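You operate a simulated robot arm through the tools that you are given. There is no shell and no other tool. Be economical: measure what you need, move in short steps, check, and stop when the job is done.

You are at the controls of a simulated robot arm. One attempt, no reset.

## Task
At the jog box, jog paddle and pump together for a few seconds, then switch both off.
Fine: one hold of JOG; the other drive switches stay off; the main switch stays on.

The check looks at the end state, three seconds after you hand in, the way a careful person would. Anything else that was tipped, shoved, dropped, spilled or broken makes it a failure.

## Robot
A 7-joint arm with a two-finger parallel gripper on a trunk, on a base that drives. Base frame: it is fixed to the floor where the robot stands at the start and does not move with it; the origin is under the middle of the robot, x ahead of it, y to its left, z up. Lengths are in m, angles in rad, forces in N, time in s.
Its first joint turns from -2.897 to 2.897 rad. Places, roughly: blower drive switch [0.4, -0.4, 1]; jog box [0.6, -0.2, 0.8]; jog box main switch [0.7, 0, 0.8]; paddle drive switch [0.5, -0.3, 1]; pump drive switch [0.6, -0.2, 1]; screw drive switch [0.7, 0, 1]; sieve drive switch [0.6, -0.1, 1]. Payload 4.4 kg.
The tool frame sits at the grasp point between the pads (the TCP): z along the fingers, y along the line on which they close. The tips reach 0.023 m beyond it. The gripper opens to 0.094 m. The fingers are 0.038 m wide and 0.01 m thick; the gripper's body (0.054 by 0.096 m) begins 0.039 m behind the TCP.
Orientation is told as [roll, pitch, yaw] about the base's x, y, z axes, in that order, counted from this pose: with the fingers straight down and closing along the base's y, the tool's x points along the base's -x, its y along +y and its z along -z.

## Interface
- The arm moves only by the tool arm_command. Its argument "targets" is a list of rows, each a list of 7 numbers: the turn, a rotation vector about the base's x, y, z in rad, then the shift along the base's x, y, z in m, then the closure in counts, from 0 (fully open) to 255 (shut). In form: [[wx, wy, wz, tx, ty, tz, fingers], ...]. A call has 1 to 8 rows; each row shifts and turns the commanded pose from where the row before left it. A row lasts 0.2 s, in which the tool goes at most 0.05 m and 0.15 rad; a call with a longer step from one row to the next is refused whole, and so is a gripper value outside its range. Where a pose cannot be reached the arm comes as near as it can. A force on the tool above 40 N (or 10 N above the force at the start of the call, whichever is more), or a blocked arm, ends the call early, and 0.2 s more pass. Each finger travels about 0.108 m/s and halts on what it meets, pressing with about 28 N; the grip force reading is that of the motor and also rises with nothing between the fingers. The clock runs only during rows and for 0.2 s after the last one: add rows that do not move to give the fingers time. It gives the time, the measured TCP pose, the force on the tool (base axes), the opening and the grip force at its end, in the units of the frame above (readings bear some noise), with the torque about the TCP (base axes, N m) and any sound that the robot's microphone picked up.
- Cameras (640 x 400 px; columns grow to the right, rows downward): "scene" is now at [0.1615, 0.1834, 1.4726]; the picture's right is [-0.65, -0.76, 0.00], its down [-0.49, 0.41, -0.77] and it looks along [0.59, -0.50, -0.64] (base axes); focal length 274 px, centre (320, 200). "wrist" rides on the gripper at [0.086, 0.016, -0.074] in the tool frame; the picture's right is [-0.18, 0.98, 0.00], its down [-0.58, -0.11, -0.81] and it looks along [-0.79, -0.15, 0.59] (tool axes); focal length 243 px, centre (320, 200). There is no depth. A picture from a camera that has moved, and an enlarged one, comes with that camera's place and axes in the base frame and with its lens. The place of the scene camera against the robot may be out by one fixed shift of up to 0.012 m in any direction.
- capture(camera): a new picture of that camera. The clock stands still meanwhile.
- drive_base(legs): drives the robot by 1 to 6 legs, each [ahead, left, turn to the left] in m, m and rad, along the robot's own axes; the way and the turn of a leg run together, so that a leg with both is an arc; at most 1.5 m and 3.142 rad a leg. The arm and the cameras ride along, it lands a little off, and it stops where it bumps. It gives what a move gives.
- pan_tilt(pan, tilt): turns the head with the scene camera to pan (to the left, within 2.094 rad either way) and tilt (down, from -0.506 to 1.204), counted from straight ahead of the robot. It gives what a move gives.
- close_up(camera, box): a new picture of the part [left, top, right, bottom] of that camera's present view, enlarged. The clock stands still meanwhile.
- hand_in(): hands the job in; it is judged then, once.

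Work in short steps. Places have to be worked out from the pictures, the camera data and where the tool is seen: move nearer, look again, correct. Check each grasp and each placing, and mend what went wrong. You have 120 turns and 90 pictures in all, those below and enlarged ones among them. Open the gripper and draw the arm clear of the work before you hand the job in, unless the task says otherwise; then end with one line.

The tools are called after "Request:" by a JSON object that holds its "name" and its "arguments". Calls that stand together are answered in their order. arm_command: Moves the arm, as the interface text tells. Its arguments: {"type":"object","properties":{"targets":{"type":"array","items":{"type":"array","items":{"type":"number"}}}},"required":["targets"]} The other tools are called the same way: drive_base (legs) drives the base; pan_tilt (pan, tilt) turns the head that bears the scene camera; capture (camera) takes a picture; close_up (camera, box) takes an enlarged picture of a part of a camera's view; hand_in () hands the job in.

At the start:

```text
time_s: 0.0
tcp_pos: [0.4444, -0.4533, 1.1904]
tool_rot: [-0.001, -0.001, 0.0]
contact_force: [-0.4, 0.0, 0.6]
wrist_torque: [-0.01, 0.02, 0.02]
finger_gap: 0.094
grip_force: 0.1
robot x, y, heading: [-0.0023, 0.0005, 0.004]
head pan, tilt: [-0.705, 0.693]
```

scene: 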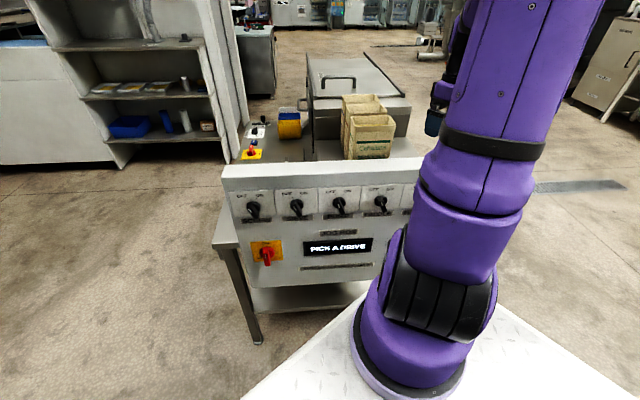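
wrist: 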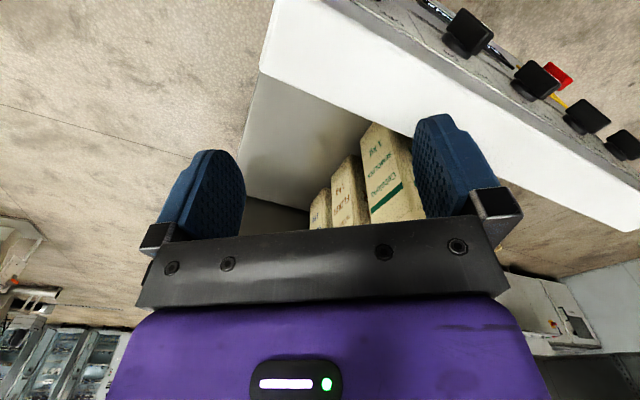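

The panel with five drive switches, the main switch and a display is visible. I take a closer look at it.

Request:
{"name": "close_up", "arguments": {"camera": "scene", "box": [210, 150, 430, 290]}}

Request:
{"name": "close_up", "arguments": {"camera": "scene", "box": [220, 80, 420, 170]}}

```text
2.86 times, centred on (320, 220) of scene
camera zoom: at [0.1615, 0.1834, 1.4726], right [-0.65, -0.76, 0.0], down [-0.49, 0.41, -0.77], along [0.59, -0.5, -0.64], focal length 782 px, centre (320, 143)
```

zoom: 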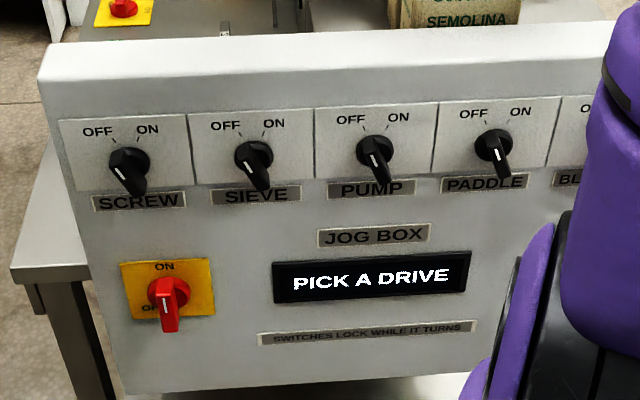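

```text
3.20 times, centred on (320, 125) of scene
camera zoom: at [0.1615, 0.1834, 1.4726], right [-0.65, -0.76, 0.0], down [-0.49, 0.41, -0.77], along [0.59, -0.5, -0.64], focal length 876 px, centre (320, 440)
```

zoom: 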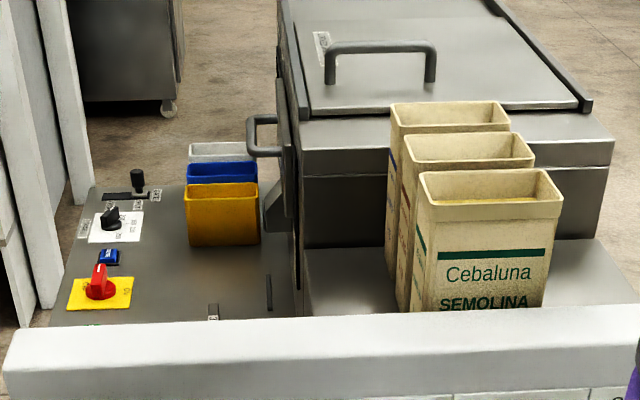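

The right part (blower, and presumably JOG) is hidden by the arm. I swing the arm to the right, away from the panel, to see it.

Request:
{"name": "arm_command", "arguments": {"targets": [[0, 0, 0, -0.03, -0.02, 0.02, 0], [0, 0, -0.1, -0.045, -0.02, 0, 0], [0, 0, -0.1, -0.045, -0.02, 0, 0], [0, 0, -0.1, -0.045, -0.02, 0, 0], [0, 0, -0.1, -0.045, -0.02, 0, 0], [0, 0, -0.1, -0.045, -0.01, 0, 0], [0, 0, -0.1, -0.045, -0.01, 0, 0], [0, 0, -0.1, -0.045, -0.01, 0, 0]]}}

Request:
{"name": "capture", "arguments": {"camera": "scene"}}

```text
time_s: 1.8
tcp_pos: [0.1025, -0.5841, 1.2111]
tool_rot: [0.0, 0.0, -0.701]
contact_force: [0.9, 0.3, 0.2]
wrist_torque: [-0.02, 0.03, -0.05]
finger_gap: 0.0937
grip_force: 0.1
robot x, y, heading: [-0.003, 0.0017, 0.001]
head pan, tilt: [-0.705, 0.693]
```

```text
85 pictures are left
camera scene: at [0.1619, 0.1838, 1.4725], right [-0.65, -0.76, 0.0], down [-0.49, 0.41, -0.77], along [0.59, -0.5, -0.64], focal length 274 px, centre (320, 200)
```

scene: 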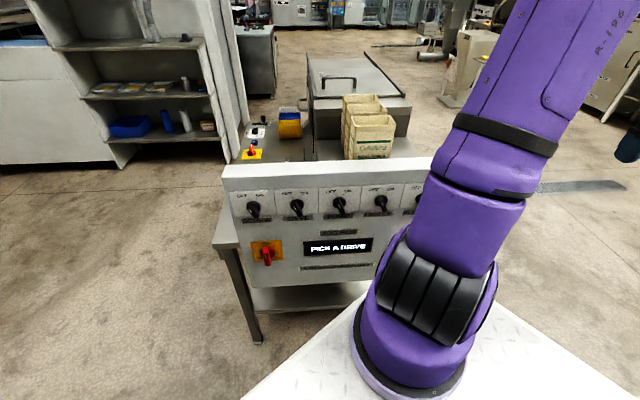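

The robot's own shoulder hides the right end from the head; the wrist camera now faces the panel's direction, so I look through it.

Request:
{"name": "capture", "arguments": {"camera": "wrist"}}

```text
84 pictures are left
camera wrist: at [0.0455, -0.5156, 1.285], right [0.77, 0.63, 0.0], down [0.37, -0.46, 0.81], along [0.51, -0.62, -0.59], focal length 243 px, centre (320, 200)
```

wrist: 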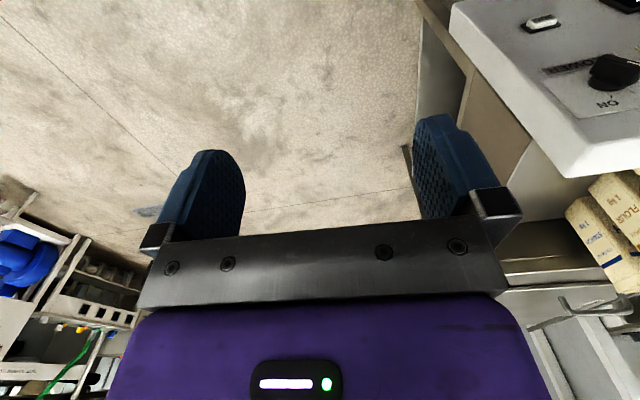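

A lit small rectangle and the blower switch appear at upper right (upside-down picture). I yaw the tool left to bring the panel into view.

Request:
{"name": "arm_command", "arguments": {"targets": [[0, 0, 0.15, -0.01, 0.03, 0.0, 0], [0, 0, 0.15, -0.01, 0.03, 0.0, 0], [0, 0, 0.15, -0.01, 0.03, 0.0, 0], [0, 0, 0.15, -0.01, 0.03, 0.0, 0]]}}

Request:
{"name": "capture", "arguments": {"camera": "wrist"}}

```text
time_s: 2.8
tcp_pos: [0.0615, -0.4638, 1.2087]
tool_rot: [-0.001, -0.001, -0.098]
contact_force: [-0.2, 0.1, -0.8]
wrist_torque: [0.02, 0.02, -0.02]
finger_gap: 0.0941
grip_force: 0.0
robot x, y, heading: [-0.0002, -0.0021, 0.002]
head pan, tilt: [-0.705, 0.693]
```

```text
83 pictures are left
camera wrist: at [-0.0227, -0.4391, 1.2834], right [0.28, 0.96, 0.0], down [0.57, -0.17, 0.81], along [0.77, -0.22, -0.59], focal length 243 px, centre (320, 200)
```

wrist: 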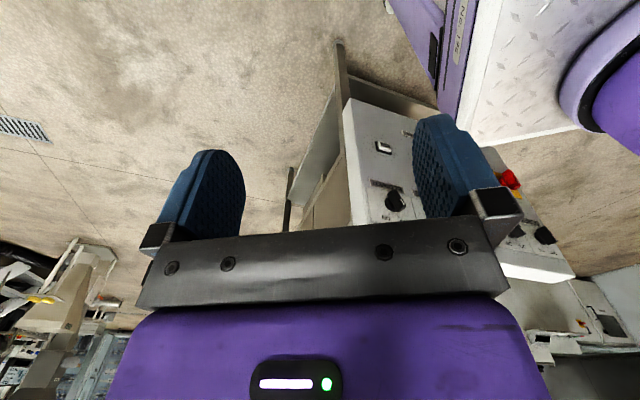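

There is a white push button below the blower switch — likely JOG. Close-up.

Request:
{"name": "close_up", "arguments": {"camera": "wrist", "box": [330, 90, 470, 230]}}

```text
2.86 times, centred on (400, 160) of wrist
camera zoom: at [-0.0227, -0.4391, 1.2834], right [0.28, 0.96, 0.0], down [0.57, -0.17, 0.81], along [0.77, -0.22, -0.59], focal length 693 px, centre (91, 314)
```

zoom: 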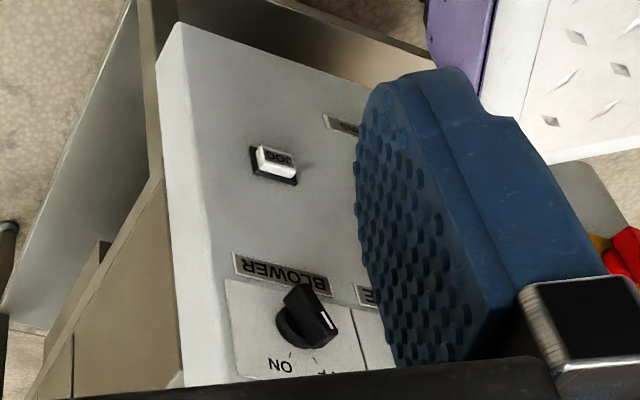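

JOG is the white button under the blower switch. The panel is close to the robot, so I check whether there is free floor behind to back up.

Request:
{"name": "pan_tilt", "arguments": {"pan": 2.09, "tilt": 0.6}}

Request:
{"name": "capture", "arguments": {"camera": "scene"}}

Request:
{"name": "pan_tilt", "arguments": {"pan": -2.09, "tilt": 0.6}}

Request:
{"name": "capture", "arguments": {"camera": "scene"}}

```text
time_s: 5.3
tcp_pos: [0.0614, -0.4641, 1.209]
tool_rot: [0.001, 0.0, -0.1]
contact_force: [-0.1, 0.2, 1.3]
wrist_torque: [0.02, 0.0, -0.02]
finger_gap: 0.0941
grip_force: 0.0
robot x, y, heading: [-0.0018, -0.0031, -0.001]
head pan, tilt: [2.089, 0.6]
```

```text
81 pictures are left
camera scene: at [0.0528, 0.3154, 1.4806], right [0.87, 0.5, 0.0], down [0.28, -0.49, -0.83], along [-0.41, 0.72, -0.56], focal length 274 px, centre (320, 200)
```

scene: 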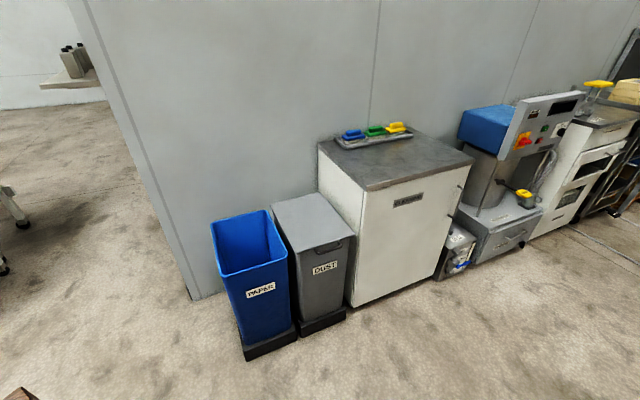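

```text
time_s: 8.7
tcp_pos: [0.0622, -0.4635, 1.2089]
tool_rot: [0.001, 0.0, -0.101]
contact_force: [-0.3, 0.2, 0.4]
wrist_torque: [0.03, 0.03, -0.02]
finger_gap: 0.0937
grip_force: 0.1
robot x, y, heading: [0.0004, -0.0033, -0.001]
head pan, tilt: [-2.089, 0.6]
```

```text
80 pictures are left
camera scene: at [0.0528, 0.1618, 1.4806], right [-0.87, 0.5, 0.0], down [0.28, 0.49, -0.83], along [-0.41, -0.72, -0.56], focal length 274 px, centre (320, 200)
```

scene: 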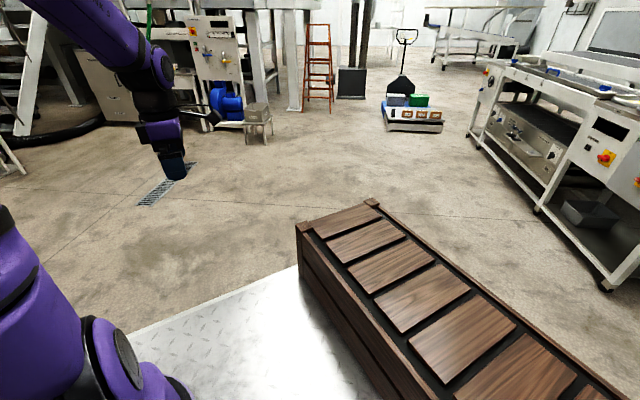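

Floor behind is free. I back off the panel about 0.2 m along its normal, then turn to face it, and aim the head at it.

Request:
{"name": "drive_base", "arguments": {"legs": [[-0.15, 0.13, 0], [0, 0, -0.7]]}}

Request:
{"name": "pan_tilt", "arguments": {"pan": -0.1, "tilt": 0.6}}

Request:
{"name": "capture", "arguments": {"camera": "scene"}}

Request:
{"name": "capture", "arguments": {"camera": "wrist"}}

```text
time_s: 12.1
tcp_pos: [-0.3976, -0.2685, 1.2096]
tool_rot: [0.0, 0.0, -0.797]
contact_force: [-0.8, 0.2, -0.7]
wrist_torque: [-0.02, 0.01, 0.01]
finger_gap: 0.094
grip_force: 0.0
robot x, y, heading: [-0.1457, 0.131, -0.698]
head pan, tilt: [-2.089, 0.6]
```

```text
time_s: 14.0
tcp_pos: [-0.3953, -0.2684, 1.2092]
tool_rot: [0.0, 0.001, -0.797]
contact_force: [-0.4, 0.6, -0.8]
wrist_torque: [0.01, 0.0, 0.01]
finger_gap: 0.0941
grip_force: 0.1
robot x, y, heading: [-0.1466, 0.1271, -0.695]
head pan, tilt: [-0.099, 0.6]
```

```text
79 pictures are left
camera scene: at [0.1386, 0.1835, 1.4806], right [-0.72, -0.7, 0.0], down [-0.39, 0.4, -0.83], along [0.58, -0.59, -0.56], focal length 274 px, centre (320, 200)
```

scene: 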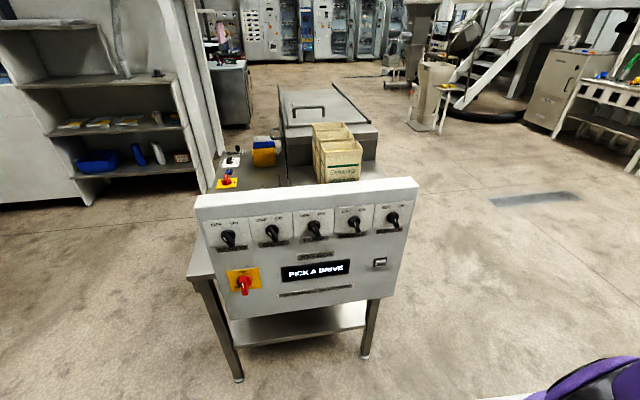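

```text
78 pictures are left
camera wrist: at [-0.4462, -0.1948, 1.2837], right [0.83, 0.56, 0.0], down [0.33, -0.49, 0.81], along [0.45, -0.67, -0.59], focal length 243 px, centre (320, 200)
```

wrist: 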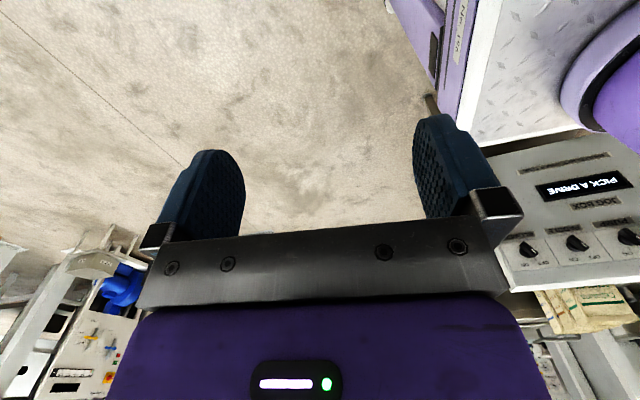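

From two views I triangulate JOG ≈ (0.433,-0.393,0.805), blower ≈ (0.42,-0.404,0.988), screw ≈ (0.70,-0.035,0.99): panel normal into it ≈ (0.80,-0.60,0), switch pitch ≈ 0.116 m, paddle ≈ (0.49,-0.312), pump ≈ (0.56,-0.22). Close-up on the switches.

Request:
{"name": "close_up", "arguments": {"camera": "scene", "box": [285, 200, 405, 280]}}

Request:
{"name": "close_up", "arguments": {"camera": "scene", "box": [195, 205, 315, 300]}}

```text
5.00 times, centred on (345, 240) of scene
camera zoom: at [0.1386, 0.1835, 1.4806], right [-0.72, -0.7, 0.0], down [-0.39, 0.4, -0.83], along [0.58, -0.59, -0.56], focal length 1368 px, centre (195, 0)
```

zoom: 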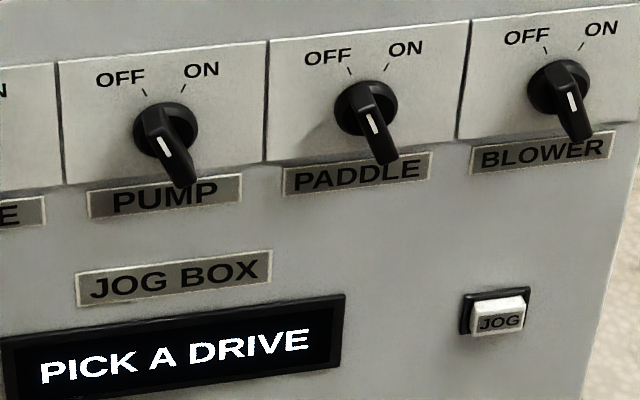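

```text
4.21 times, centred on (255, 252) of scene
camera zoom: at [0.1386, 0.1835, 1.4806], right [-0.72, -0.7, 0.0], down [-0.39, 0.4, -0.83], along [0.58, -0.59, -0.56], focal length 1152 px, centre (594, -21)
```

zoom: 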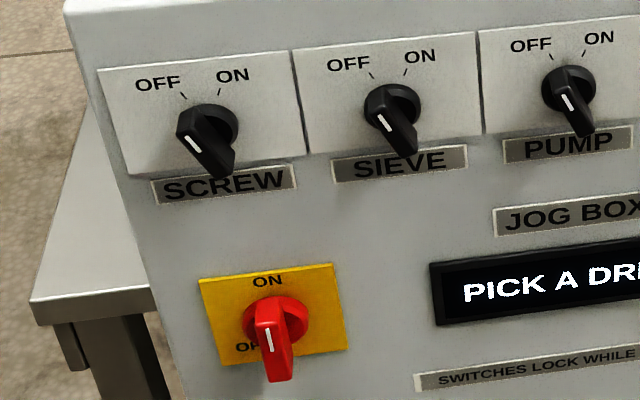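

All knobs have the white mark toward OFF; fin bars sit ~30° left of vertical, ON ~30° right. I bring the arm around in front of the panel at safe height, first ahead.

Request:
{"name": "arm_command", "arguments": {"targets": [[0, 0, 0.15, 0.0374, -0.0313, 0, 0], [0, 0, 0, 0.0374, -0.0313, 0, 0], [0, 0, 0, 0.0374, -0.0313, 0, 0], [0, 0, 0, 0.0374, -0.0313, 0, 0], [0, 0, 0, 0.0374, -0.0313, 0, 0], [0, 0, 0, 0.0374, -0.0313, 0, 0], [0, 0, 0, 0.0374, -0.0313, 0, 0], [0, 0, 0, 0.0374, -0.0313, 0, 0]]}}

Request:
{"name": "arm_command", "arguments": {"targets": [[-0.0861, -0.114, 0, 0.036, 0.029, 0, 0], [-0.0861, -0.114, 0, 0.036, 0.029, 0, 0], [-0.0861, -0.114, 0, 0.036, 0.029, 0, 0], [-0.0861, -0.114, 0, 0.036, 0.029, 0, 0], [-0.0861, -0.114, 0, 0.036, 0.029, 0, 0], [-0.0861, -0.114, 0, 0.036, 0.029, 0, 0], [-0.0861, -0.114, 0, 0.036, 0.029, 0, 0], [-0.0861, -0.114, 0, 0.036, 0.029, 0, 0]]}}

```text
time_s: 15.8
tcp_pos: [-0.0973, -0.5187, 1.2103]
tool_rot: [0.0, 0.001, -0.648]
contact_force: [-0.2, 0.5, 0.9]
wrist_torque: [-0.06, -0.02, 0.03]
finger_gap: 0.094
grip_force: 0.0
robot x, y, heading: [-0.1463, 0.1263, -0.696]
head pan, tilt: [-0.099, 0.6]
```

```text
time_s: 17.6
tcp_pos: [0.2131, -0.3918, 1.3101]
tool_rot: [-0.003, -1.142, -0.645]
contact_force: [-0.4, 0.0, 0.1]
wrist_torque: [0.02, 0.01, 0.04]
finger_gap: 0.0939
grip_force: 0.0
out of reach, approached as far as the arm can: row 5, 6, 7, 8
robot x, y, heading: [-0.1511, 0.1304, -0.694]
head pan, tilt: [-0.099, 0.6]
```

The tool-horizontal pose is out of reach that close to the robot, so I back the base up by 0.12 m more, then finish the orientation.

Request:
{"name": "drive_base", "arguments": {"legs": [[-0.12, 0, 0]]}}

Request:
{"name": "arm_command", "arguments": {"targets": [[0, 0, 0, 0.035, -0.027, 0, 0], [0, 0, 0, 0.035, -0.027, 0, 0], [0, 0, 0, 0, 0, 0, 0]]}}

```text
time_s: 18.9
tcp_pos: [0.1209, -0.3149, 1.3105]
tool_rot: [0.002, -1.141, -0.65]
contact_force: [-0.4, 0.7, 0.3]
wrist_torque: [0.01, -0.01, 0.01]
finger_gap: 0.0939
grip_force: 0.1
robot x, y, heading: [-0.2404, 0.2047, -0.699]
head pan, tilt: [-0.099, 0.6]
```

```text
time_s: 19.6
tcp_pos: [0.19, -0.3701, 1.3122]
tool_rot: [0.001, -1.142, -0.651]
contact_force: [-0.3, 0.5, 0.6]
wrist_torque: [-0.01, 0.01, 0.04]
finger_gap: 0.0944
grip_force: 0.0
robot x, y, heading: [-0.2379, 0.2042, -0.7]
head pan, tilt: [-0.099, 0.6]
```

Commands restart from the measured pose. I finish pitching to horizontal, roll to match the OFF fin angle, and move to 0.15 m in front of the paddle knob.

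Request:
{"name": "arm_command", "arguments": {"targets": [[-0.0861, -0.114, 0, 0.0225, 0.0185, -0.02, 0], [-0.0861, -0.114, 0, 0.0225, 0.0185, -0.03, 0], [-0.0861, -0.114, 0, 0.0225, 0.0185, -0.03, 0], [-0.104, 0.078, 0, 0.0225, 0.0185, -0.04, 0], [-0.104, 0.078, 0, 0.0225, 0.0185, -0.04, 0], [-0.104, 0.078, 0, 0.0225, 0.0185, -0.04, 0], [-0.104, 0.078, 0, 0.0225, 0.0185, -0.04, 0], [0, 0, 0, 0.0225, 0.0185, -0.04, 0]]}}

Request:
{"name": "capture", "arguments": {"camera": "scene"}}

Request:
{"name": "capture", "arguments": {"camera": "wrist"}}

```text
time_s: 21.6
tcp_pos: [0.3281, -0.272, 1.2571]
tool_rot: [1.643, -1.347, -2.363]
contact_force: [0.4, 0.2, -0.7]
wrist_torque: [0.01, 0.01, -0.07]
finger_gap: 0.0939
grip_force: 0.1
out of reach, approached as far as the arm can: row 2, 3, 4, 5, 6, 7, 8
robot x, y, heading: [-0.2364, 0.2038, -0.706]
head pan, tilt: [-0.099, 0.6]
stopped in row 8: the arm was blocked; the commanded pose is now the measured one
```

```text
75 pictures are left
camera scene: at [0.0468, 0.2598, 1.4806], right [-0.72, -0.7, 0.0], down [-0.39, 0.41, -0.83], along [0.57, -0.59, -0.56], focal length 274 px, centre (320, 200)
```

scene: 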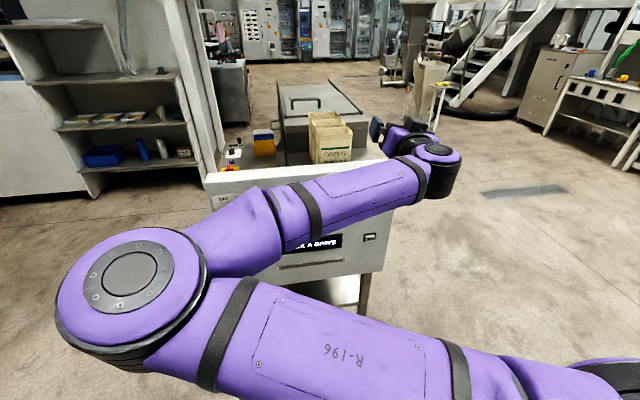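

```text
74 pictures are left
camera wrist: at [0.2954, -0.1981, 1.176], right [0.6, 0.69, 0.4], down [-0.77, 0.36, 0.53], along [0.23, -0.62, 0.75], focal length 243 px, centre (320, 200)
```

wrist: 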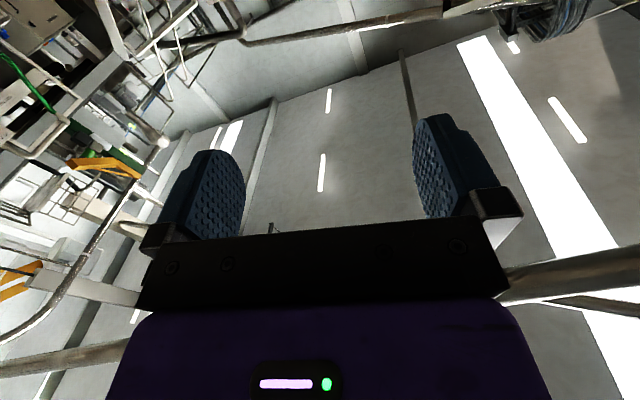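

Orientation is nearly horizontal, but rolling the negative way hit a joint limit. The fin is symmetric, so I roll the other way (camera ending on top) instead.

Request:
{"name": "arm_command", "arguments": {"targets": [[0.114, -0.097, 0, 0, 0, 0, 0], [0.114, -0.097, 0, 0, 0, 0, 0], [0.114, -0.097, 0, 0, 0, 0, 0], [0.114, -0.097, 0, 0, 0, 0, 0], [0.114, -0.097, 0, 0, 0, 0, 0], [0.114, -0.097, 0, 0, 0, 0, 0], [0.114, -0.097, 0, 0, 0, 0, 0], [0.114, -0.097, 0, 0, 0, 0, 0]]}}

Request:
{"name": "capture", "arguments": {"camera": "scene"}}

```text
time_s: 23.4
tcp_pos: [0.3273, -0.2737, 1.2558]
tool_rot: [1.561, -0.15, -2.295]
contact_force: [0.6, -0.1, -0.9]
wrist_torque: [-0.01, 0.01, 0.0]
finger_gap: 0.0939
grip_force: 0.0
robot x, y, heading: [-0.2391, 0.2052, -0.705]
head pan, tilt: [-0.099, 0.6]
```

```text
73 pictures are left
camera scene: at [0.0469, 0.2597, 1.4806], right [-0.72, -0.7, 0.0], down [-0.39, 0.41, -0.83], along [0.57, -0.59, -0.56], focal length 274 px, centre (320, 200)
```

scene: 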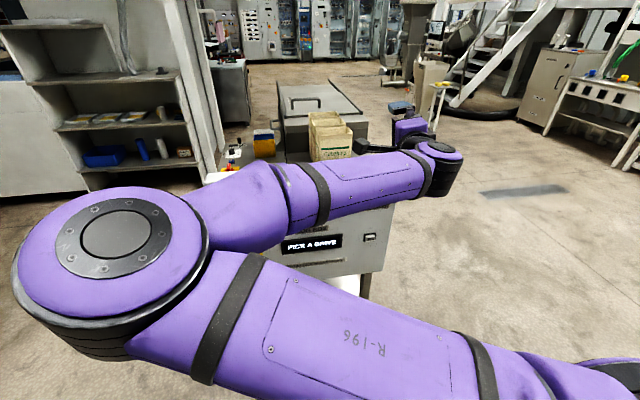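

Roll works in this direction. Continue to the required roll.

Request:
{"name": "arm_command", "arguments": {"targets": [[0.114, -0.097, 0, 0, 0, 0, 0], [0.114, -0.097, 0, 0, 0, 0, 0], [0.114, -0.097, 0, 0, 0, 0, 0], [0.114, -0.097, 0, 0, 0, 0, 0], [0.114, -0.097, 0, 0, 0, 0, 0], [0.114, -0.097, 0, 0, 0, 0, 0], [0.114, -0.097, 0, 0, 0, 0, 0], [0.114, -0.097, 0, 0, 0, 0, 0]]}}

Request:
{"name": "capture", "arguments": {"camera": "scene"}}

Request:
{"name": "capture", "arguments": {"camera": "wrist"}}

```text
time_s: 25.2
tcp_pos: [0.3281, -0.2732, 1.2565]
tool_rot: [1.525, 1.045, -2.314]
contact_force: [-0.9, -0.7, -0.3]
wrist_torque: [-0.01, 0.01, -0.03]
finger_gap: 0.0941
grip_force: 0.1
robot x, y, heading: [-0.2364, 0.2041, -0.699]
head pan, tilt: [-0.099, 0.6]
```

```text
72 pictures are left
camera scene: at [0.0469, 0.2597, 1.4806], right [-0.72, -0.7, 0.0], down [-0.39, 0.41, -0.83], along [0.57, -0.59, -0.56], focal length 274 px, centre (320, 200)
```

scene: 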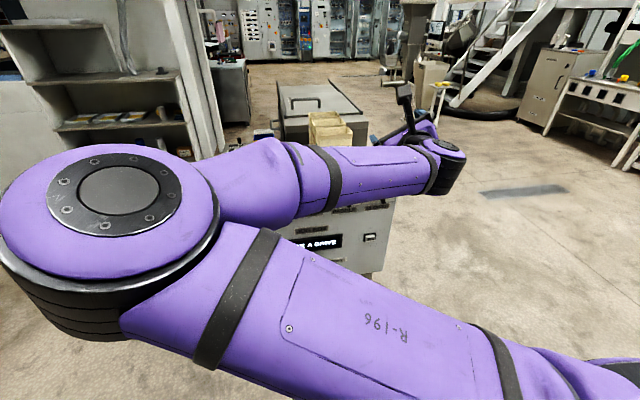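

```text
71 pictures are left
camera wrist: at [0.2914, -0.2037, 1.3424], right [-0.61, -0.72, 0.33], down [-0.75, 0.38, -0.54], along [0.26, -0.58, -0.77], focal length 243 px, centre (320, 200)
```

wrist: 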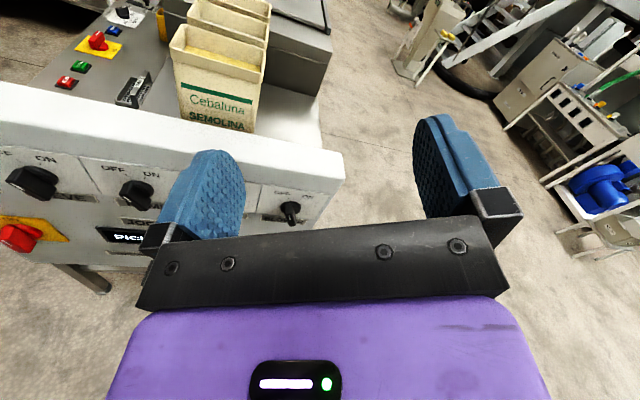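

Excellent view: tool horizontal, y-axis 30° up-right, matching the OFF fin. I lower toward the paddle knob, staying ~0.1 m off the panel and correcting yaw by +0.06.

Request:
{"name": "arm_command", "arguments": {"targets": [[0, 0, 0.06, 0.012, 0.0035, -0.044, 0], [0, 0, 0, 0.012, 0.0035, -0.044, 0], [0, 0, 0, 0.012, 0.0035, -0.044, 0], [0, 0, 0, 0.012, 0.0035, -0.044, 0], [0, 0, 0, 0.012, 0.0035, -0.044, 0]]}}

Request:
{"name": "capture", "arguments": {"camera": "wrist"}}

Request:
{"name": "capture", "arguments": {"camera": "scene"}}

```text
time_s: 26.4
tcp_pos: [0.4193, -0.2033, 1.1545]
tool_rot: [1.516, 1.136, -2.293]
contact_force: [-0.3, 0.1, 0.2]
wrist_torque: [0.02, 0.04, 0.0]
finger_gap: 0.094
grip_force: 0.0
out of reach, approached as far as the arm can: row 1, 2, 3, 4, 5
robot x, y, heading: [-0.241, 0.2016, -0.7]
head pan, tilt: [-0.099, 0.6]
```

```text
70 pictures are left
camera wrist: at [0.3762, -0.1411, 1.2414], right [-0.6, -0.76, 0.25], down [-0.73, 0.4, -0.55], along [0.32, -0.51, -0.79], focal length 243 px, centre (320, 200)
```

wrist: 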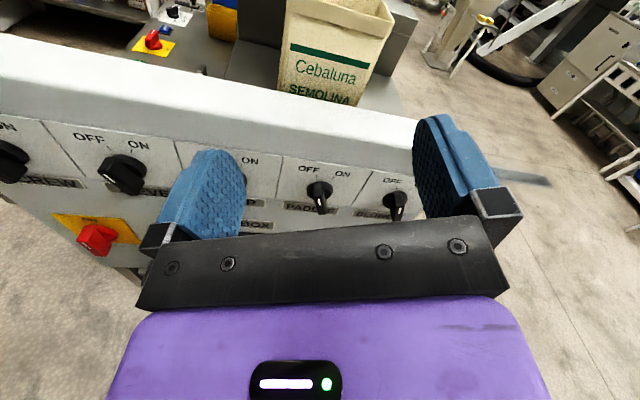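

```text
69 pictures are left
camera scene: at [0.0531, 0.2577, 1.4793], right [-0.72, -0.7, 0.0], down [-0.4, 0.41, -0.82], along [0.57, -0.59, -0.57], focal length 274 px, centre (320, 200)
```

scene: 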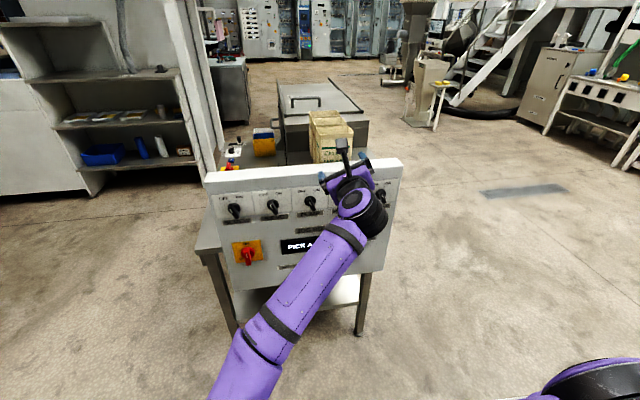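

The arm has flipped to a better posture (forearm from below). I try to continue down toward the paddle knob in small steps.

Request:
{"name": "arm_command", "arguments": {"targets": [[0, 0, 0, -0.005, -0.016, -0.03, 0], [0, 0, 0, -0.005, -0.016, -0.03, 0], [0, 0, 0, -0.005, -0.016, -0.03, 0]]}}

Request:
{"name": "capture", "arguments": {"camera": "scene"}}

```text
time_s: 27.2
tcp_pos: [0.429, -0.2003, 1.1483]
tool_rot: [1.505, 1.136, -2.3]
contact_force: [0.7, -0.2, 0.7]
wrist_torque: [0.02, -0.01, 0.02]
finger_gap: 0.0942
grip_force: 0.0
out of reach, approached as far as the arm can: row 1, 2, 3
robot x, y, heading: [-0.2387, 0.202, -0.705]
head pan, tilt: [-0.099, 0.6]
```

```text
68 pictures are left
camera scene: at [0.0524, 0.2582, 1.4795], right [-0.72, -0.7, 0.0], down [-0.4, 0.41, -0.82], along [0.57, -0.59, -0.57], focal length 274 px, centre (320, 200)
```

scene: 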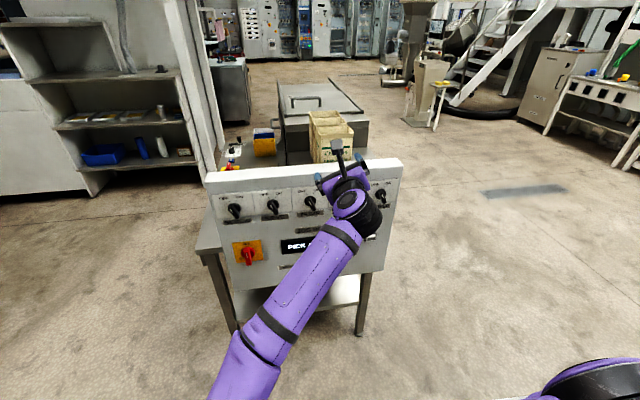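

Still limited; more stand-off should straighten the arm. I back up another 0.15 m and then extend forward-down.

Request:
{"name": "drive_base", "arguments": {"legs": [[-0.15, 0, 0]]}}

Request:
{"name": "arm_command", "arguments": {"targets": [[0, 0, 0, 0.03, -0.03, -0.02, 0], [0, 0, 0, 0.02, -0.03, -0.03, 0], [0, 0, 0, 0.02, -0.03, -0.03, 0], [0, 0, 0, 0.02, -0.03, -0.03, 0], [0, 0, 0, 0, 0, 0, 0]]}}

Request:
{"name": "capture", "arguments": {"camera": "scene"}}

```text
time_s: 28.6
tcp_pos: [0.3135, -0.1025, 1.1482]
tool_rot: [1.506, 1.135, -2.302]
contact_force: [0.3, 0.2, 0.7]
wrist_torque: [-0.01, -0.03, 0.03]
finger_gap: 0.0941
grip_force: 0.0
robot x, y, heading: [-0.3618, 0.3022, -0.701]
head pan, tilt: [-0.099, 0.6]
```

```text
time_s: 29.5
tcp_pos: [0.4433, -0.0479, 1.1545]
tool_rot: [1.543, 1.215, -2.113]
contact_force: [-0.4, 0.4, -0.6]
wrist_torque: [-0.01, -0.03, 0.02]
finger_gap: 0.0939
grip_force: 0.1
out of reach, approached as far as the arm can: row 1, 2, 3, 4
robot x, y, heading: [-0.3549, 0.3053, -0.702]
head pan, tilt: [-0.099, 0.6]
stopped in row 4: the arm was blocked; the commanded pose is now the measured one
```

```text
67 pictures are left
camera scene: at [-0.0685, 0.3622, 1.4803], right [-0.72, -0.69, 0.0], down [-0.39, 0.4, -0.83], along [0.57, -0.6, -0.56], focal length 274 px, centre (320, 200)
```

scene: 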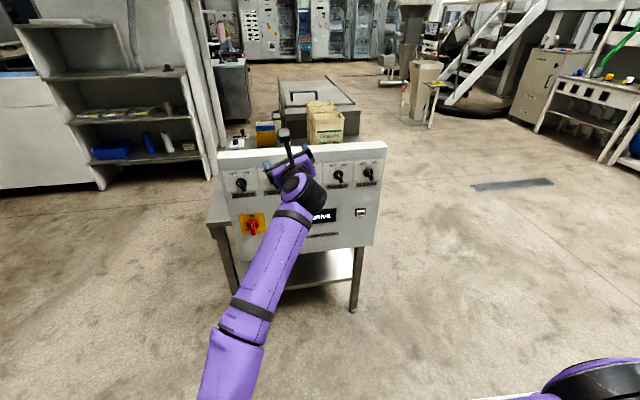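

Analysis: the wrist's bend limit prevents a horizontal tool at this low height with the elbow up; a tool tilted ~45° (coming from above-front) works better. I first unwind the arm: unroll while moving up and right, away from the panel.

Request:
{"name": "arm_command", "arguments": {"targets": [[-0.12, 0.09, 0, -0.025, 0.0, 0.03, 0], [-0.12, 0.09, 0, -0.03, -0.01, 0.03, 0], [-0.12, 0.09, 0, -0.03, -0.015, 0.03, 0], [-0.12, 0.09, 0, -0.03, -0.015, 0.02, 0], [-0.12, 0.09, 0, -0.02, -0.02, 0.02, 0], [-0.12, 0.09, 0, -0.02, -0.02, 0.02, 0], [-0.12, 0.09, 0, -0.02, -0.02, 0, 0], [-0.12, 0.09, 0, -0.02, -0.02, 0, 0]]}}

Request:
{"name": "capture", "arguments": {"camera": "scene"}}

```text
time_s: 31.3
tcp_pos: [0.2473, -0.1735, 1.2996]
tool_rot: [1.445, 0.008, -2.182]
contact_force: [0.7, -0.8, -0.8]
wrist_torque: [-0.04, -0.02, -0.01]
finger_gap: 0.0941
grip_force: 0.1
robot x, y, heading: [-0.3565, 0.303, -0.699]
head pan, tilt: [-0.099, 0.6]
```

```text
66 pictures are left
camera scene: at [-0.0692, 0.3581, 1.4806], right [-0.72, -0.7, 0.0], down [-0.39, 0.41, -0.83], along [0.57, -0.59, -0.56], focal length 274 px, centre (320, 200)
```

scene: 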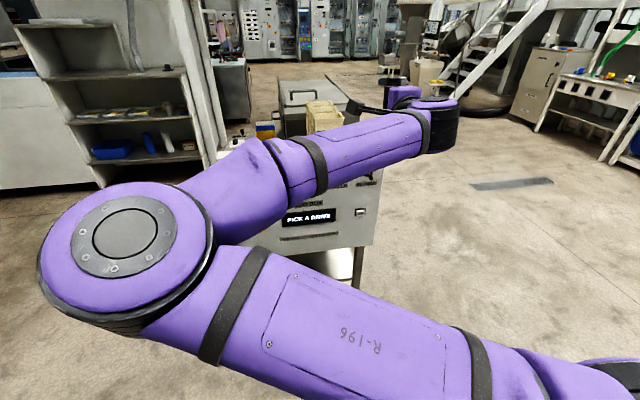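

Unwinding works. Continue unrolling.

Request:
{"name": "arm_command", "arguments": {"targets": [[-0.12, 0.09, 0, -0.02, -0.02, 0, 0], [-0.12, 0.09, 0, -0.02, -0.02, 0, 0], [-0.12, 0.09, 0, -0.02, -0.02, 0, 0], [-0.12, 0.09, 0, -0.02, -0.02, 0, 0], [-0.12, 0.09, 0, -0.02, -0.02, 0, 0], [-0.12, 0.09, 0, -0.02, -0.02, 0, 0], [-0.12, 0.09, 0, 0, 0, 0, 0], [-0.12, 0.09, 0, 0, 0, 0, 0]]}}

Request:
{"name": "arm_command", "arguments": {"targets": [[0.09, 0.12, 0, 0, 0, 0, 0], [0.09, 0.12, 0, 0, 0, 0, 0], [0.09, 0.12, 0, 0, 0, 0, 0], [0.09, 0.12, 0, 0, 0, 0, 0]]}}

Request:
{"name": "capture", "arguments": {"camera": "scene"}}

```text
time_s: 33.1
tcp_pos: [0.1267, -0.2934, 1.3011]
tool_rot: [1.369, -1.194, -2.132]
contact_force: [-0.2, -0.1, -0.1]
wrist_torque: [0.0, 0.01, 0.02]
finger_gap: 0.0939
grip_force: 0.1
robot x, y, heading: [-0.3564, 0.3014, -0.709]
head pan, tilt: [-0.099, 0.6]
```

```text
time_s: 34.1
tcp_pos: [0.1277, -0.2933, 1.2998]
tool_rot: [0.351, -0.847, -1.233]
contact_force: [0.4, 0.9, -0.2]
wrist_torque: [-0.05, 0.02, -0.02]
finger_gap: 0.0941
grip_force: 0.0
robot x, y, heading: [-0.3554, 0.2994, -0.706]
head pan, tilt: [-0.099, 0.6]
```

```text
65 pictures are left
camera scene: at [-0.069, 0.3576, 1.4805], right [-0.72, -0.69, 0.0], down [-0.39, 0.41, -0.82], along [0.57, -0.59, -0.57], focal length 274 px, centre (320, 200)
```

scene: 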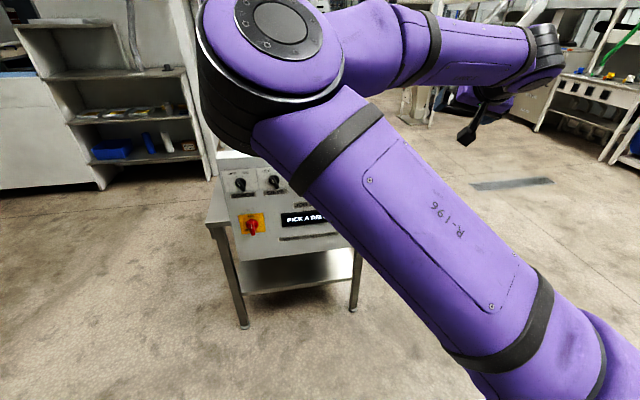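

The elbow comes up again. I finish aligning the tool: square to the panel with ~45° downward tilt.

Request:
{"name": "arm_command", "arguments": {"targets": [[-0.0835, 0.0825, 0.0935, 0, 0, 0, 0], [-0.0835, 0.0825, 0.0935, 0, 0, 0, 0], [0, 0, 0.14, 0, 0, 0, 0], [0.066, 0.088, 0, 0, 0, 0, 0], [0, 0, 0, 0, 0, 0, 0]]}}

Request:
{"name": "capture", "arguments": {"camera": "wrist"}}

Request:
{"name": "capture", "arguments": {"camera": "scene"}}

```text
time_s: 35.3
tcp_pos: [0.1287, -0.2934, 1.2991]
tool_rot: [-0.002, -0.788, -0.636]
contact_force: [0.0, 0.7, 0.2]
wrist_torque: [0.03, 0.01, 0.0]
finger_gap: 0.0941
grip_force: 0.1
robot x, y, heading: [-0.3579, 0.3038, -0.704]
head pan, tilt: [-0.099, 0.6]
```

```text
64 pictures are left
camera wrist: at [0.0455, -0.2125, 1.2907], right [0.69, 0.71, 0.13], down [-0.19, 0.01, 0.98], along [0.7, -0.7, 0.15], focal length 243 px, centre (320, 200)
```

wrist: 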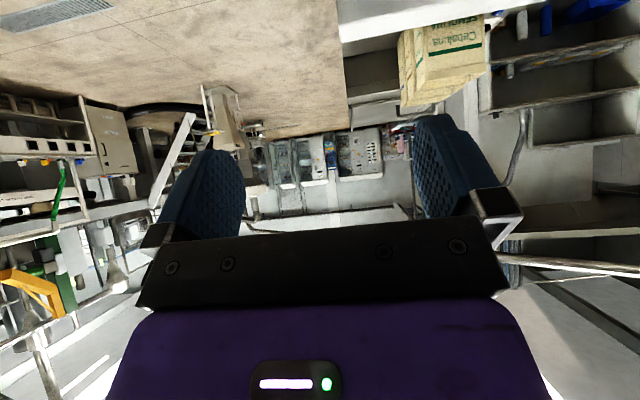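

```text
63 pictures are left
camera scene: at [-0.0693, 0.3576, 1.4806], right [-0.72, -0.69, 0.0], down [-0.39, 0.41, -0.83], along [0.57, -0.59, -0.56], focal length 274 px, centre (320, 200)
```

scene: 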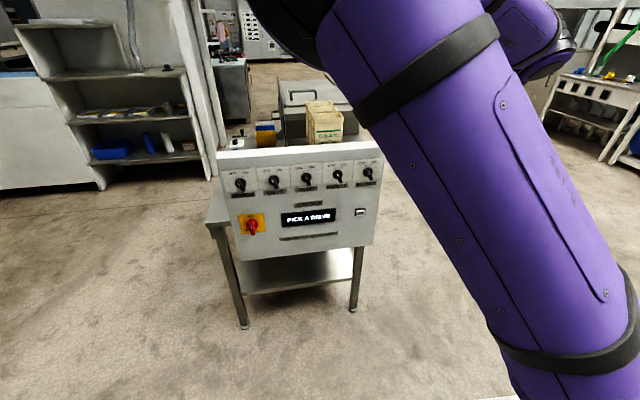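

Aligned: tool yaw −0.636, tilt −0.788. The head sees the whole panel now, so I take a close-up to refine positions.

Request:
{"name": "close_up", "arguments": {"camera": "scene", "box": [215, 140, 391, 250]}}

```text
3.64 times, centred on (303, 195) of scene
camera zoom: at [-0.0693, 0.3576, 1.4806], right [-0.72, -0.69, 0.0], down [-0.39, 0.41, -0.83], along [0.57, -0.59, -0.56], focal length 995 px, centre (382, 218)
```

zoom: 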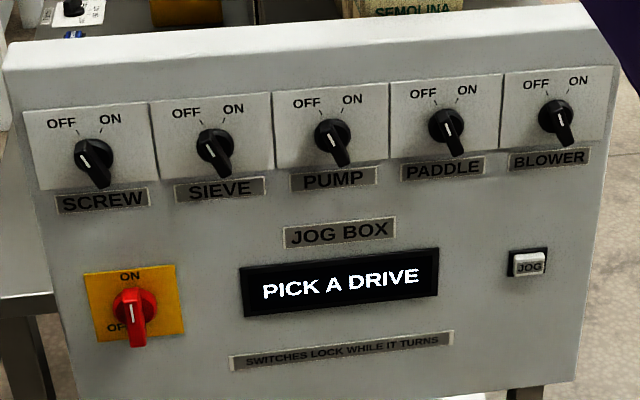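

Refined: paddle ≈ (0.488,-0.311,0.99), pump ≈ (0.556,-0.220,0.99), plate plane n·P ≈ 0.585. I now move to a stand-off ~0.13 m in front of the paddle knob, rotating −0.52 about the panel normal to match its fin.

Request:
{"name": "arm_command", "arguments": {"targets": [[-0.104, 0.078, 0, 0.028, 0.0065, -0.034, 0], [-0.104, 0.078, 0, 0.028, 0.0065, -0.034, 0], [-0.104, 0.078, 0, 0.028, 0.0065, -0.034, 0], [-0.104, 0.078, 0, 0.028, 0.0065, -0.034, 0], [0, 0, 0, 0.028, 0.0065, -0.034, 0], [0, 0, 0, 0.028, 0.0065, -0.034, 0], [0, 0, 0, 0.028, 0.0065, -0.034, 0], [0, 0, 0, 0.028, 0.0065, -0.034, 0]]}}

Request:
{"name": "capture", "arguments": {"camera": "wrist"}}

Request:
{"name": "capture", "arguments": {"camera": "scene"}}

```text
time_s: 37.1
tcp_pos: [0.3506, -0.2404, 1.0281]
tool_rot: [-0.683, -0.661, -0.177]
contact_force: [-0.7, -0.2, 0.4]
wrist_torque: [0.02, -0.03, 0.01]
finger_gap: 0.0937
grip_force: 0.1
robot x, y, heading: [-0.3551, 0.2982, -0.703]
head pan, tilt: [-0.099, 0.6]
```

```text
61 pictures are left
camera wrist: at [0.2644, -0.1645, 1.0124], right [0.65, 0.66, -0.38], down [0.11, 0.41, 0.91], along [0.75, -0.63, 0.2], focal length 243 px, centre (320, 200)
```

wrist: 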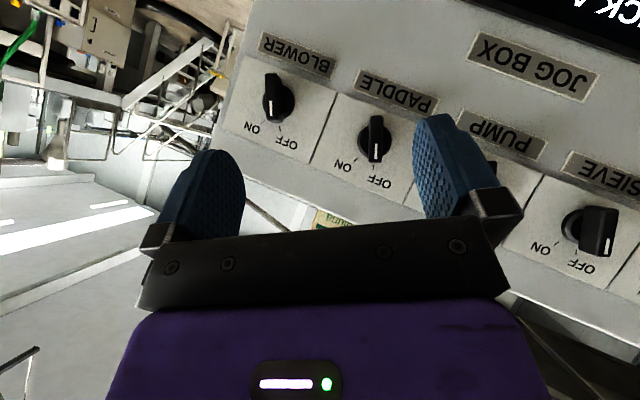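

```text
60 pictures are left
camera scene: at [-0.0698, 0.3576, 1.4807], right [-0.72, -0.69, 0.0], down [-0.39, 0.41, -0.83], along [0.57, -0.59, -0.56], focal length 274 px, centre (320, 200)
```

scene: 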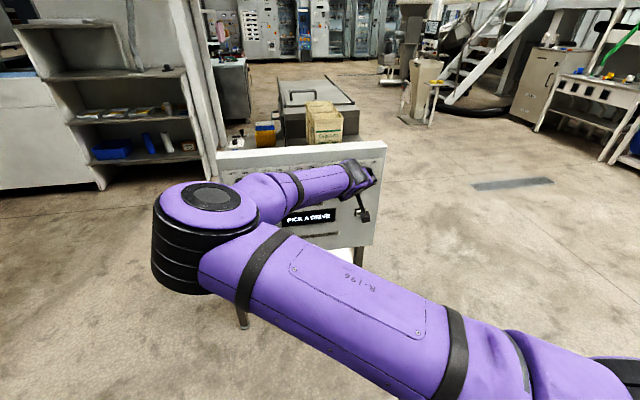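

Fin lies along the finger plane. Wrist view puts the paddle knob at about (0.486,-0.312,0.985). I go closer, centred, and look again to fix depth.

Request:
{"name": "arm_command", "arguments": {"targets": [[0, 0, 0, 0.0315, -0.009, -0.021, 0], [0, 0, 0, 0.0315, -0.009, -0.021, 0], [0, 0, 0, 0, 0, 0, 0]]}}

Request:
{"name": "capture", "arguments": {"camera": "wrist"}}

Request:
{"name": "close_up", "arguments": {"camera": "scene", "box": [290, 140, 400, 230]}}

```text
time_s: 37.9
tcp_pos: [0.4138, -0.2598, 0.984]
tool_rot: [-0.682, -0.66, -0.174]
contact_force: [0.5, -0.1, -0.3]
wrist_torque: [-0.02, 0.03, -0.01]
finger_gap: 0.094
grip_force: 0.0
robot x, y, heading: [-0.3597, 0.3042, -0.702]
head pan, tilt: [-0.099, 0.6]
```

```text
59 pictures are left
camera wrist: at [0.3267, -0.1842, 0.9691], right [0.65, 0.66, -0.38], down [0.11, 0.41, 0.91], along [0.75, -0.63, 0.2], focal length 243 px, centre (320, 200)
```

wrist: 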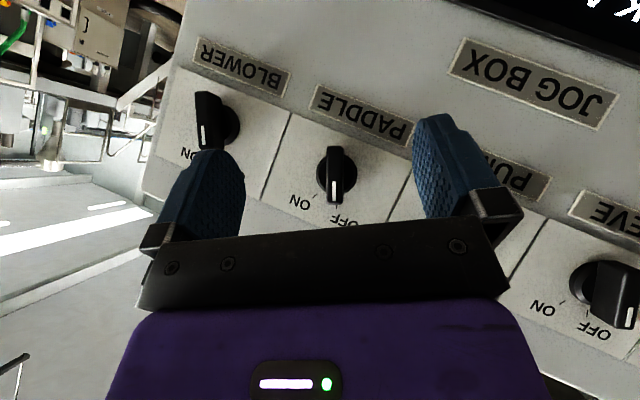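

```text
4.44 times, centred on (345, 185) of scene
camera zoom: at [-0.0694, 0.3577, 1.4806], right [-0.72, -0.69, 0.0], down [-0.39, 0.41, -0.83], along [0.57, -0.59, -0.56], focal length 1216 px, centre (209, 267)
```

zoom: 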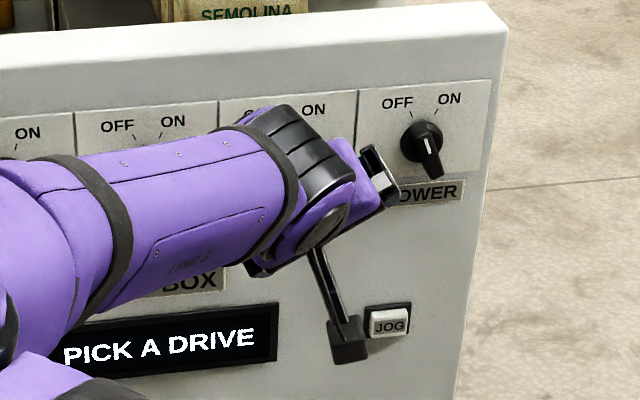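

Two wrist views triangulate the disc face to (0.486,-0.312,0.983), n = 0.576; the TCP is centred on it. I advance 0.05 m along the normal so fingertips straddle the fin.

Request:
{"name": "arm_command", "arguments": {"targets": [[0, 0, 0, 0.02, -0.015, 0, 0], [0, 0, 0, 0.02, -0.015, 0, 0], [0, 0, 0, 0, 0, 0, 0]]}}

Request:
{"name": "capture", "arguments": {"camera": "wrist"}}

```text
time_s: 38.7
tcp_pos: [0.4531, -0.2891, 0.9861]
tool_rot: [-0.679, -0.659, -0.174]
contact_force: [-0.1, -0.3, 0.1]
wrist_torque: [0.01, -0.02, -0.02]
finger_gap: 0.0941
grip_force: 0.0
robot x, y, heading: [-0.356, 0.3, -0.701]
head pan, tilt: [-0.099, 0.6]
```

```text
57 pictures are left
camera wrist: at [0.3682, -0.2132, 0.9715], right [0.65, 0.66, -0.38], down [0.11, 0.41, 0.91], along [0.75, -0.63, 0.2], focal length 243 px, centre (320, 200)
```

wrist: 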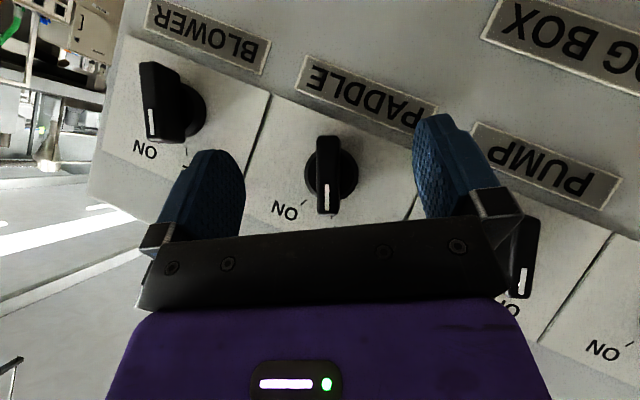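

Fin is between the open fingers, centred within ~2 mm. I advance 6 mm more and close.

Request:
{"name": "arm_command", "arguments": {"targets": [[0, 0, 0, 0.005, -0.0036, -0.002, 0], [0, 0, 0, 0, 0, 0, 150], [0, 0, 0, 0, 0, 0, 255], [0, 0, 0, 0, 0, 0, 255], [0, 0, 0, 0, 0, 0, 255]]}}

Request:
{"name": "capture", "arguments": {"camera": "wrist"}}

```text
time_s: 39.9
tcp_pos: [0.4606, -0.2927, 0.983]
tool_rot: [-0.679, -0.659, -0.174]
contact_force: [2.3, 4.1, -6.2]
wrist_torque: [0.95, -0.76, 0.11]
finger_gap: 0.0158
grip_force: 45.0
robot x, y, heading: [-0.3577, 0.303, -0.703]
head pan, tilt: [-0.099, 0.6]
```

```text
56 pictures are left
camera wrist: at [0.3734, -0.2167, 0.9685], right [0.65, 0.66, -0.38], down [0.11, 0.41, 0.91], along [0.75, -0.63, 0.2], focal length 243 px, centre (320, 200)
```

wrist: 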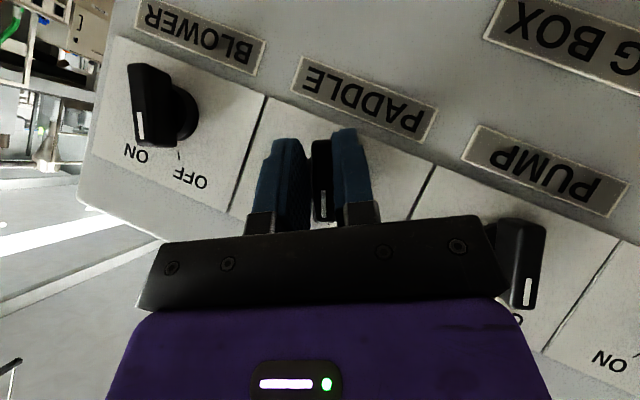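

Gripped (gap 15.8 mm). I turn it clockwise about the panel normal in steps.

Request:
{"name": "arm_command", "arguments": {"targets": [[0.12, -0.0905, 0, 0, 0, 0, 255], [0.12, -0.0905, 0, 0, 0, 0, 255], [0.12, -0.0905, 0, 0, 0, 0, 255]]}}

Request:
{"name": "capture", "arguments": {"camera": "wrist"}}

```text
time_s: 40.7
tcp_pos: [0.4588, -0.2918, 0.9837]
tool_rot: [-0.095, -0.789, -0.568]
contact_force: [-0.1, 7.3, 0.6]
wrist_torque: [0.53, 0.82, 0.3]
finger_gap: 0.0129
grip_force: 45.2
robot x, y, heading: [-0.3553, 0.3048, -0.699]
head pan, tilt: [-0.099, 0.6]
```

```text
55 pictures are left
camera wrist: at [0.3771, -0.2119, 0.9735], right [0.69, 0.72, 0.06], down [-0.16, 0.06, 0.99], along [0.7, -0.69, 0.16], focal length 243 px, centre (320, 200)
```

wrist: 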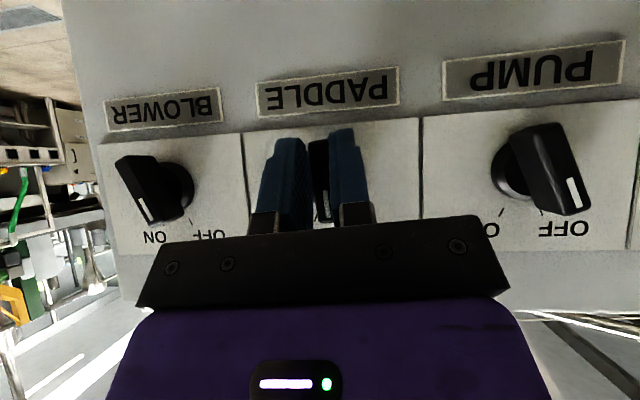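

The fin follows (slightly lagging). Continue turning past centre.

Request:
{"name": "arm_command", "arguments": {"targets": [[0.12, -0.0905, 0, 0, 0, 0, 255], [0.12, -0.0905, 0, 0, 0, 0, 255], [0.12, -0.0905, 0, 0, 0, 0, 255], [0.12, -0.0905, 0, 0, 0, 0, 255]]}}

Request:
{"name": "capture", "arguments": {"camera": "wrist"}}

Request:
{"name": "close_up", "arguments": {"camera": "scene", "box": [215, 140, 391, 250]}}

```text
time_s: 41.7
tcp_pos: [0.4605, -0.2924, 0.9833]
tool_rot: [0.701, -0.662, -1.113]
contact_force: [2.7, 10.4, 0.4]
wrist_torque: [-1.39, 0.99, 0.07]
finger_gap: 0.016
grip_force: 45.5
robot x, y, heading: [-0.3538, 0.3024, -0.696]
head pan, tilt: [-0.099, 0.6]
```

```text
54 pictures are left
camera wrist: at [0.3793, -0.2091, 0.9836], right [0.57, 0.55, 0.61], down [-0.49, -0.38, 0.79], along [0.67, -0.74, 0.06], focal length 243 px, centre (320, 200)
```

wrist: 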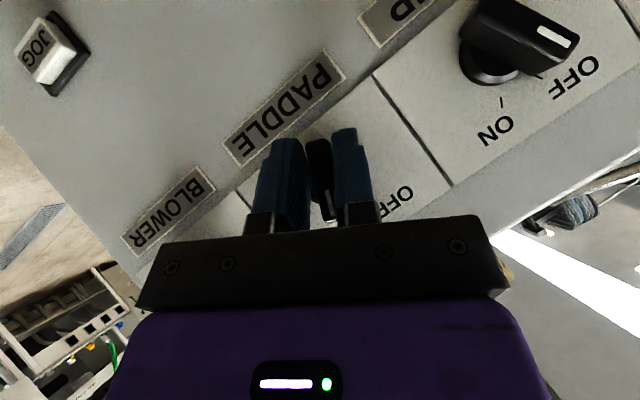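

```text
3.64 times, centred on (303, 195) of scene
camera zoom: at [-0.0691, 0.3584, 1.4805], right [-0.72, -0.7, 0.0], down [-0.39, 0.41, -0.83], along [0.57, -0.59, -0.56], focal length 995 px, centre (382, 218)
```

zoom: 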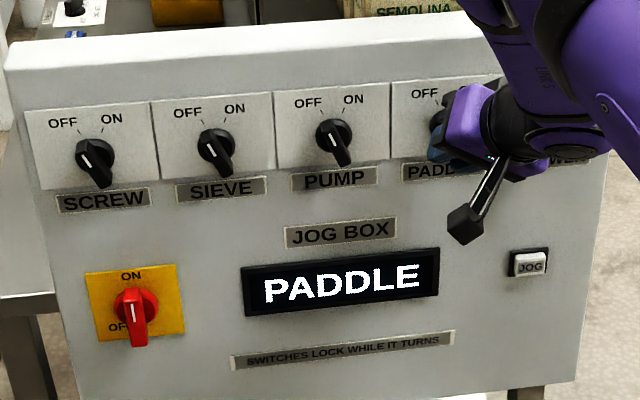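

Display reads PADDLE — it is on. I open and back out along the normal, then check.

Request:
{"name": "arm_command", "arguments": {"targets": [[0, 0, 0, 0, 0, 0, 100], [0, 0, 0, 0, 0, 0, 0], [0, 0, 0, 0, 0, 0, 0], [0, 0, 0, -0.032, 0.024, 0, 0], [0, 0, 0, -0.032, 0.024, 0, 0], [0, 0, 0, -0.016, 0.012, 0, 0]]}}

Request:
{"name": "capture", "arguments": {"camera": "wrist"}}

```text
time_s: 43.1
tcp_pos: [0.3799, -0.2331, 0.9839]
tool_rot: [0.7, -0.663, -1.113]
contact_force: [1.2, -0.6, -0.8]
wrist_torque: [-0.03, -0.01, 0.02]
finger_gap: 0.0942
grip_force: 0.0
robot x, y, heading: [-0.3575, 0.301, -0.705]
head pan, tilt: [-0.099, 0.6]
```

```text
52 pictures are left
camera wrist: at [0.2991, -0.1488, 0.9839], right [0.57, 0.55, 0.61], down [-0.49, -0.37, 0.79], along [0.67, -0.74, 0.06], focal length 243 px, centre (320, 200)
```

wrist: 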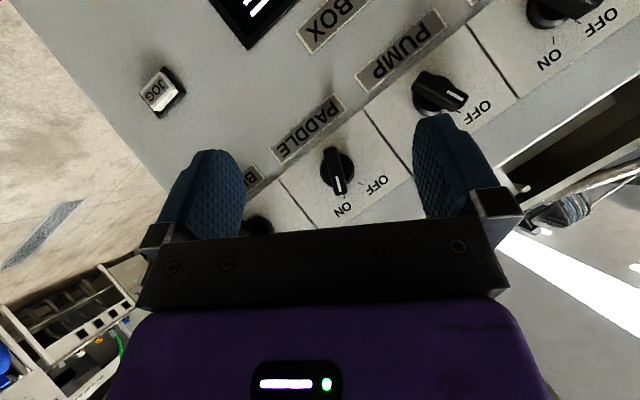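

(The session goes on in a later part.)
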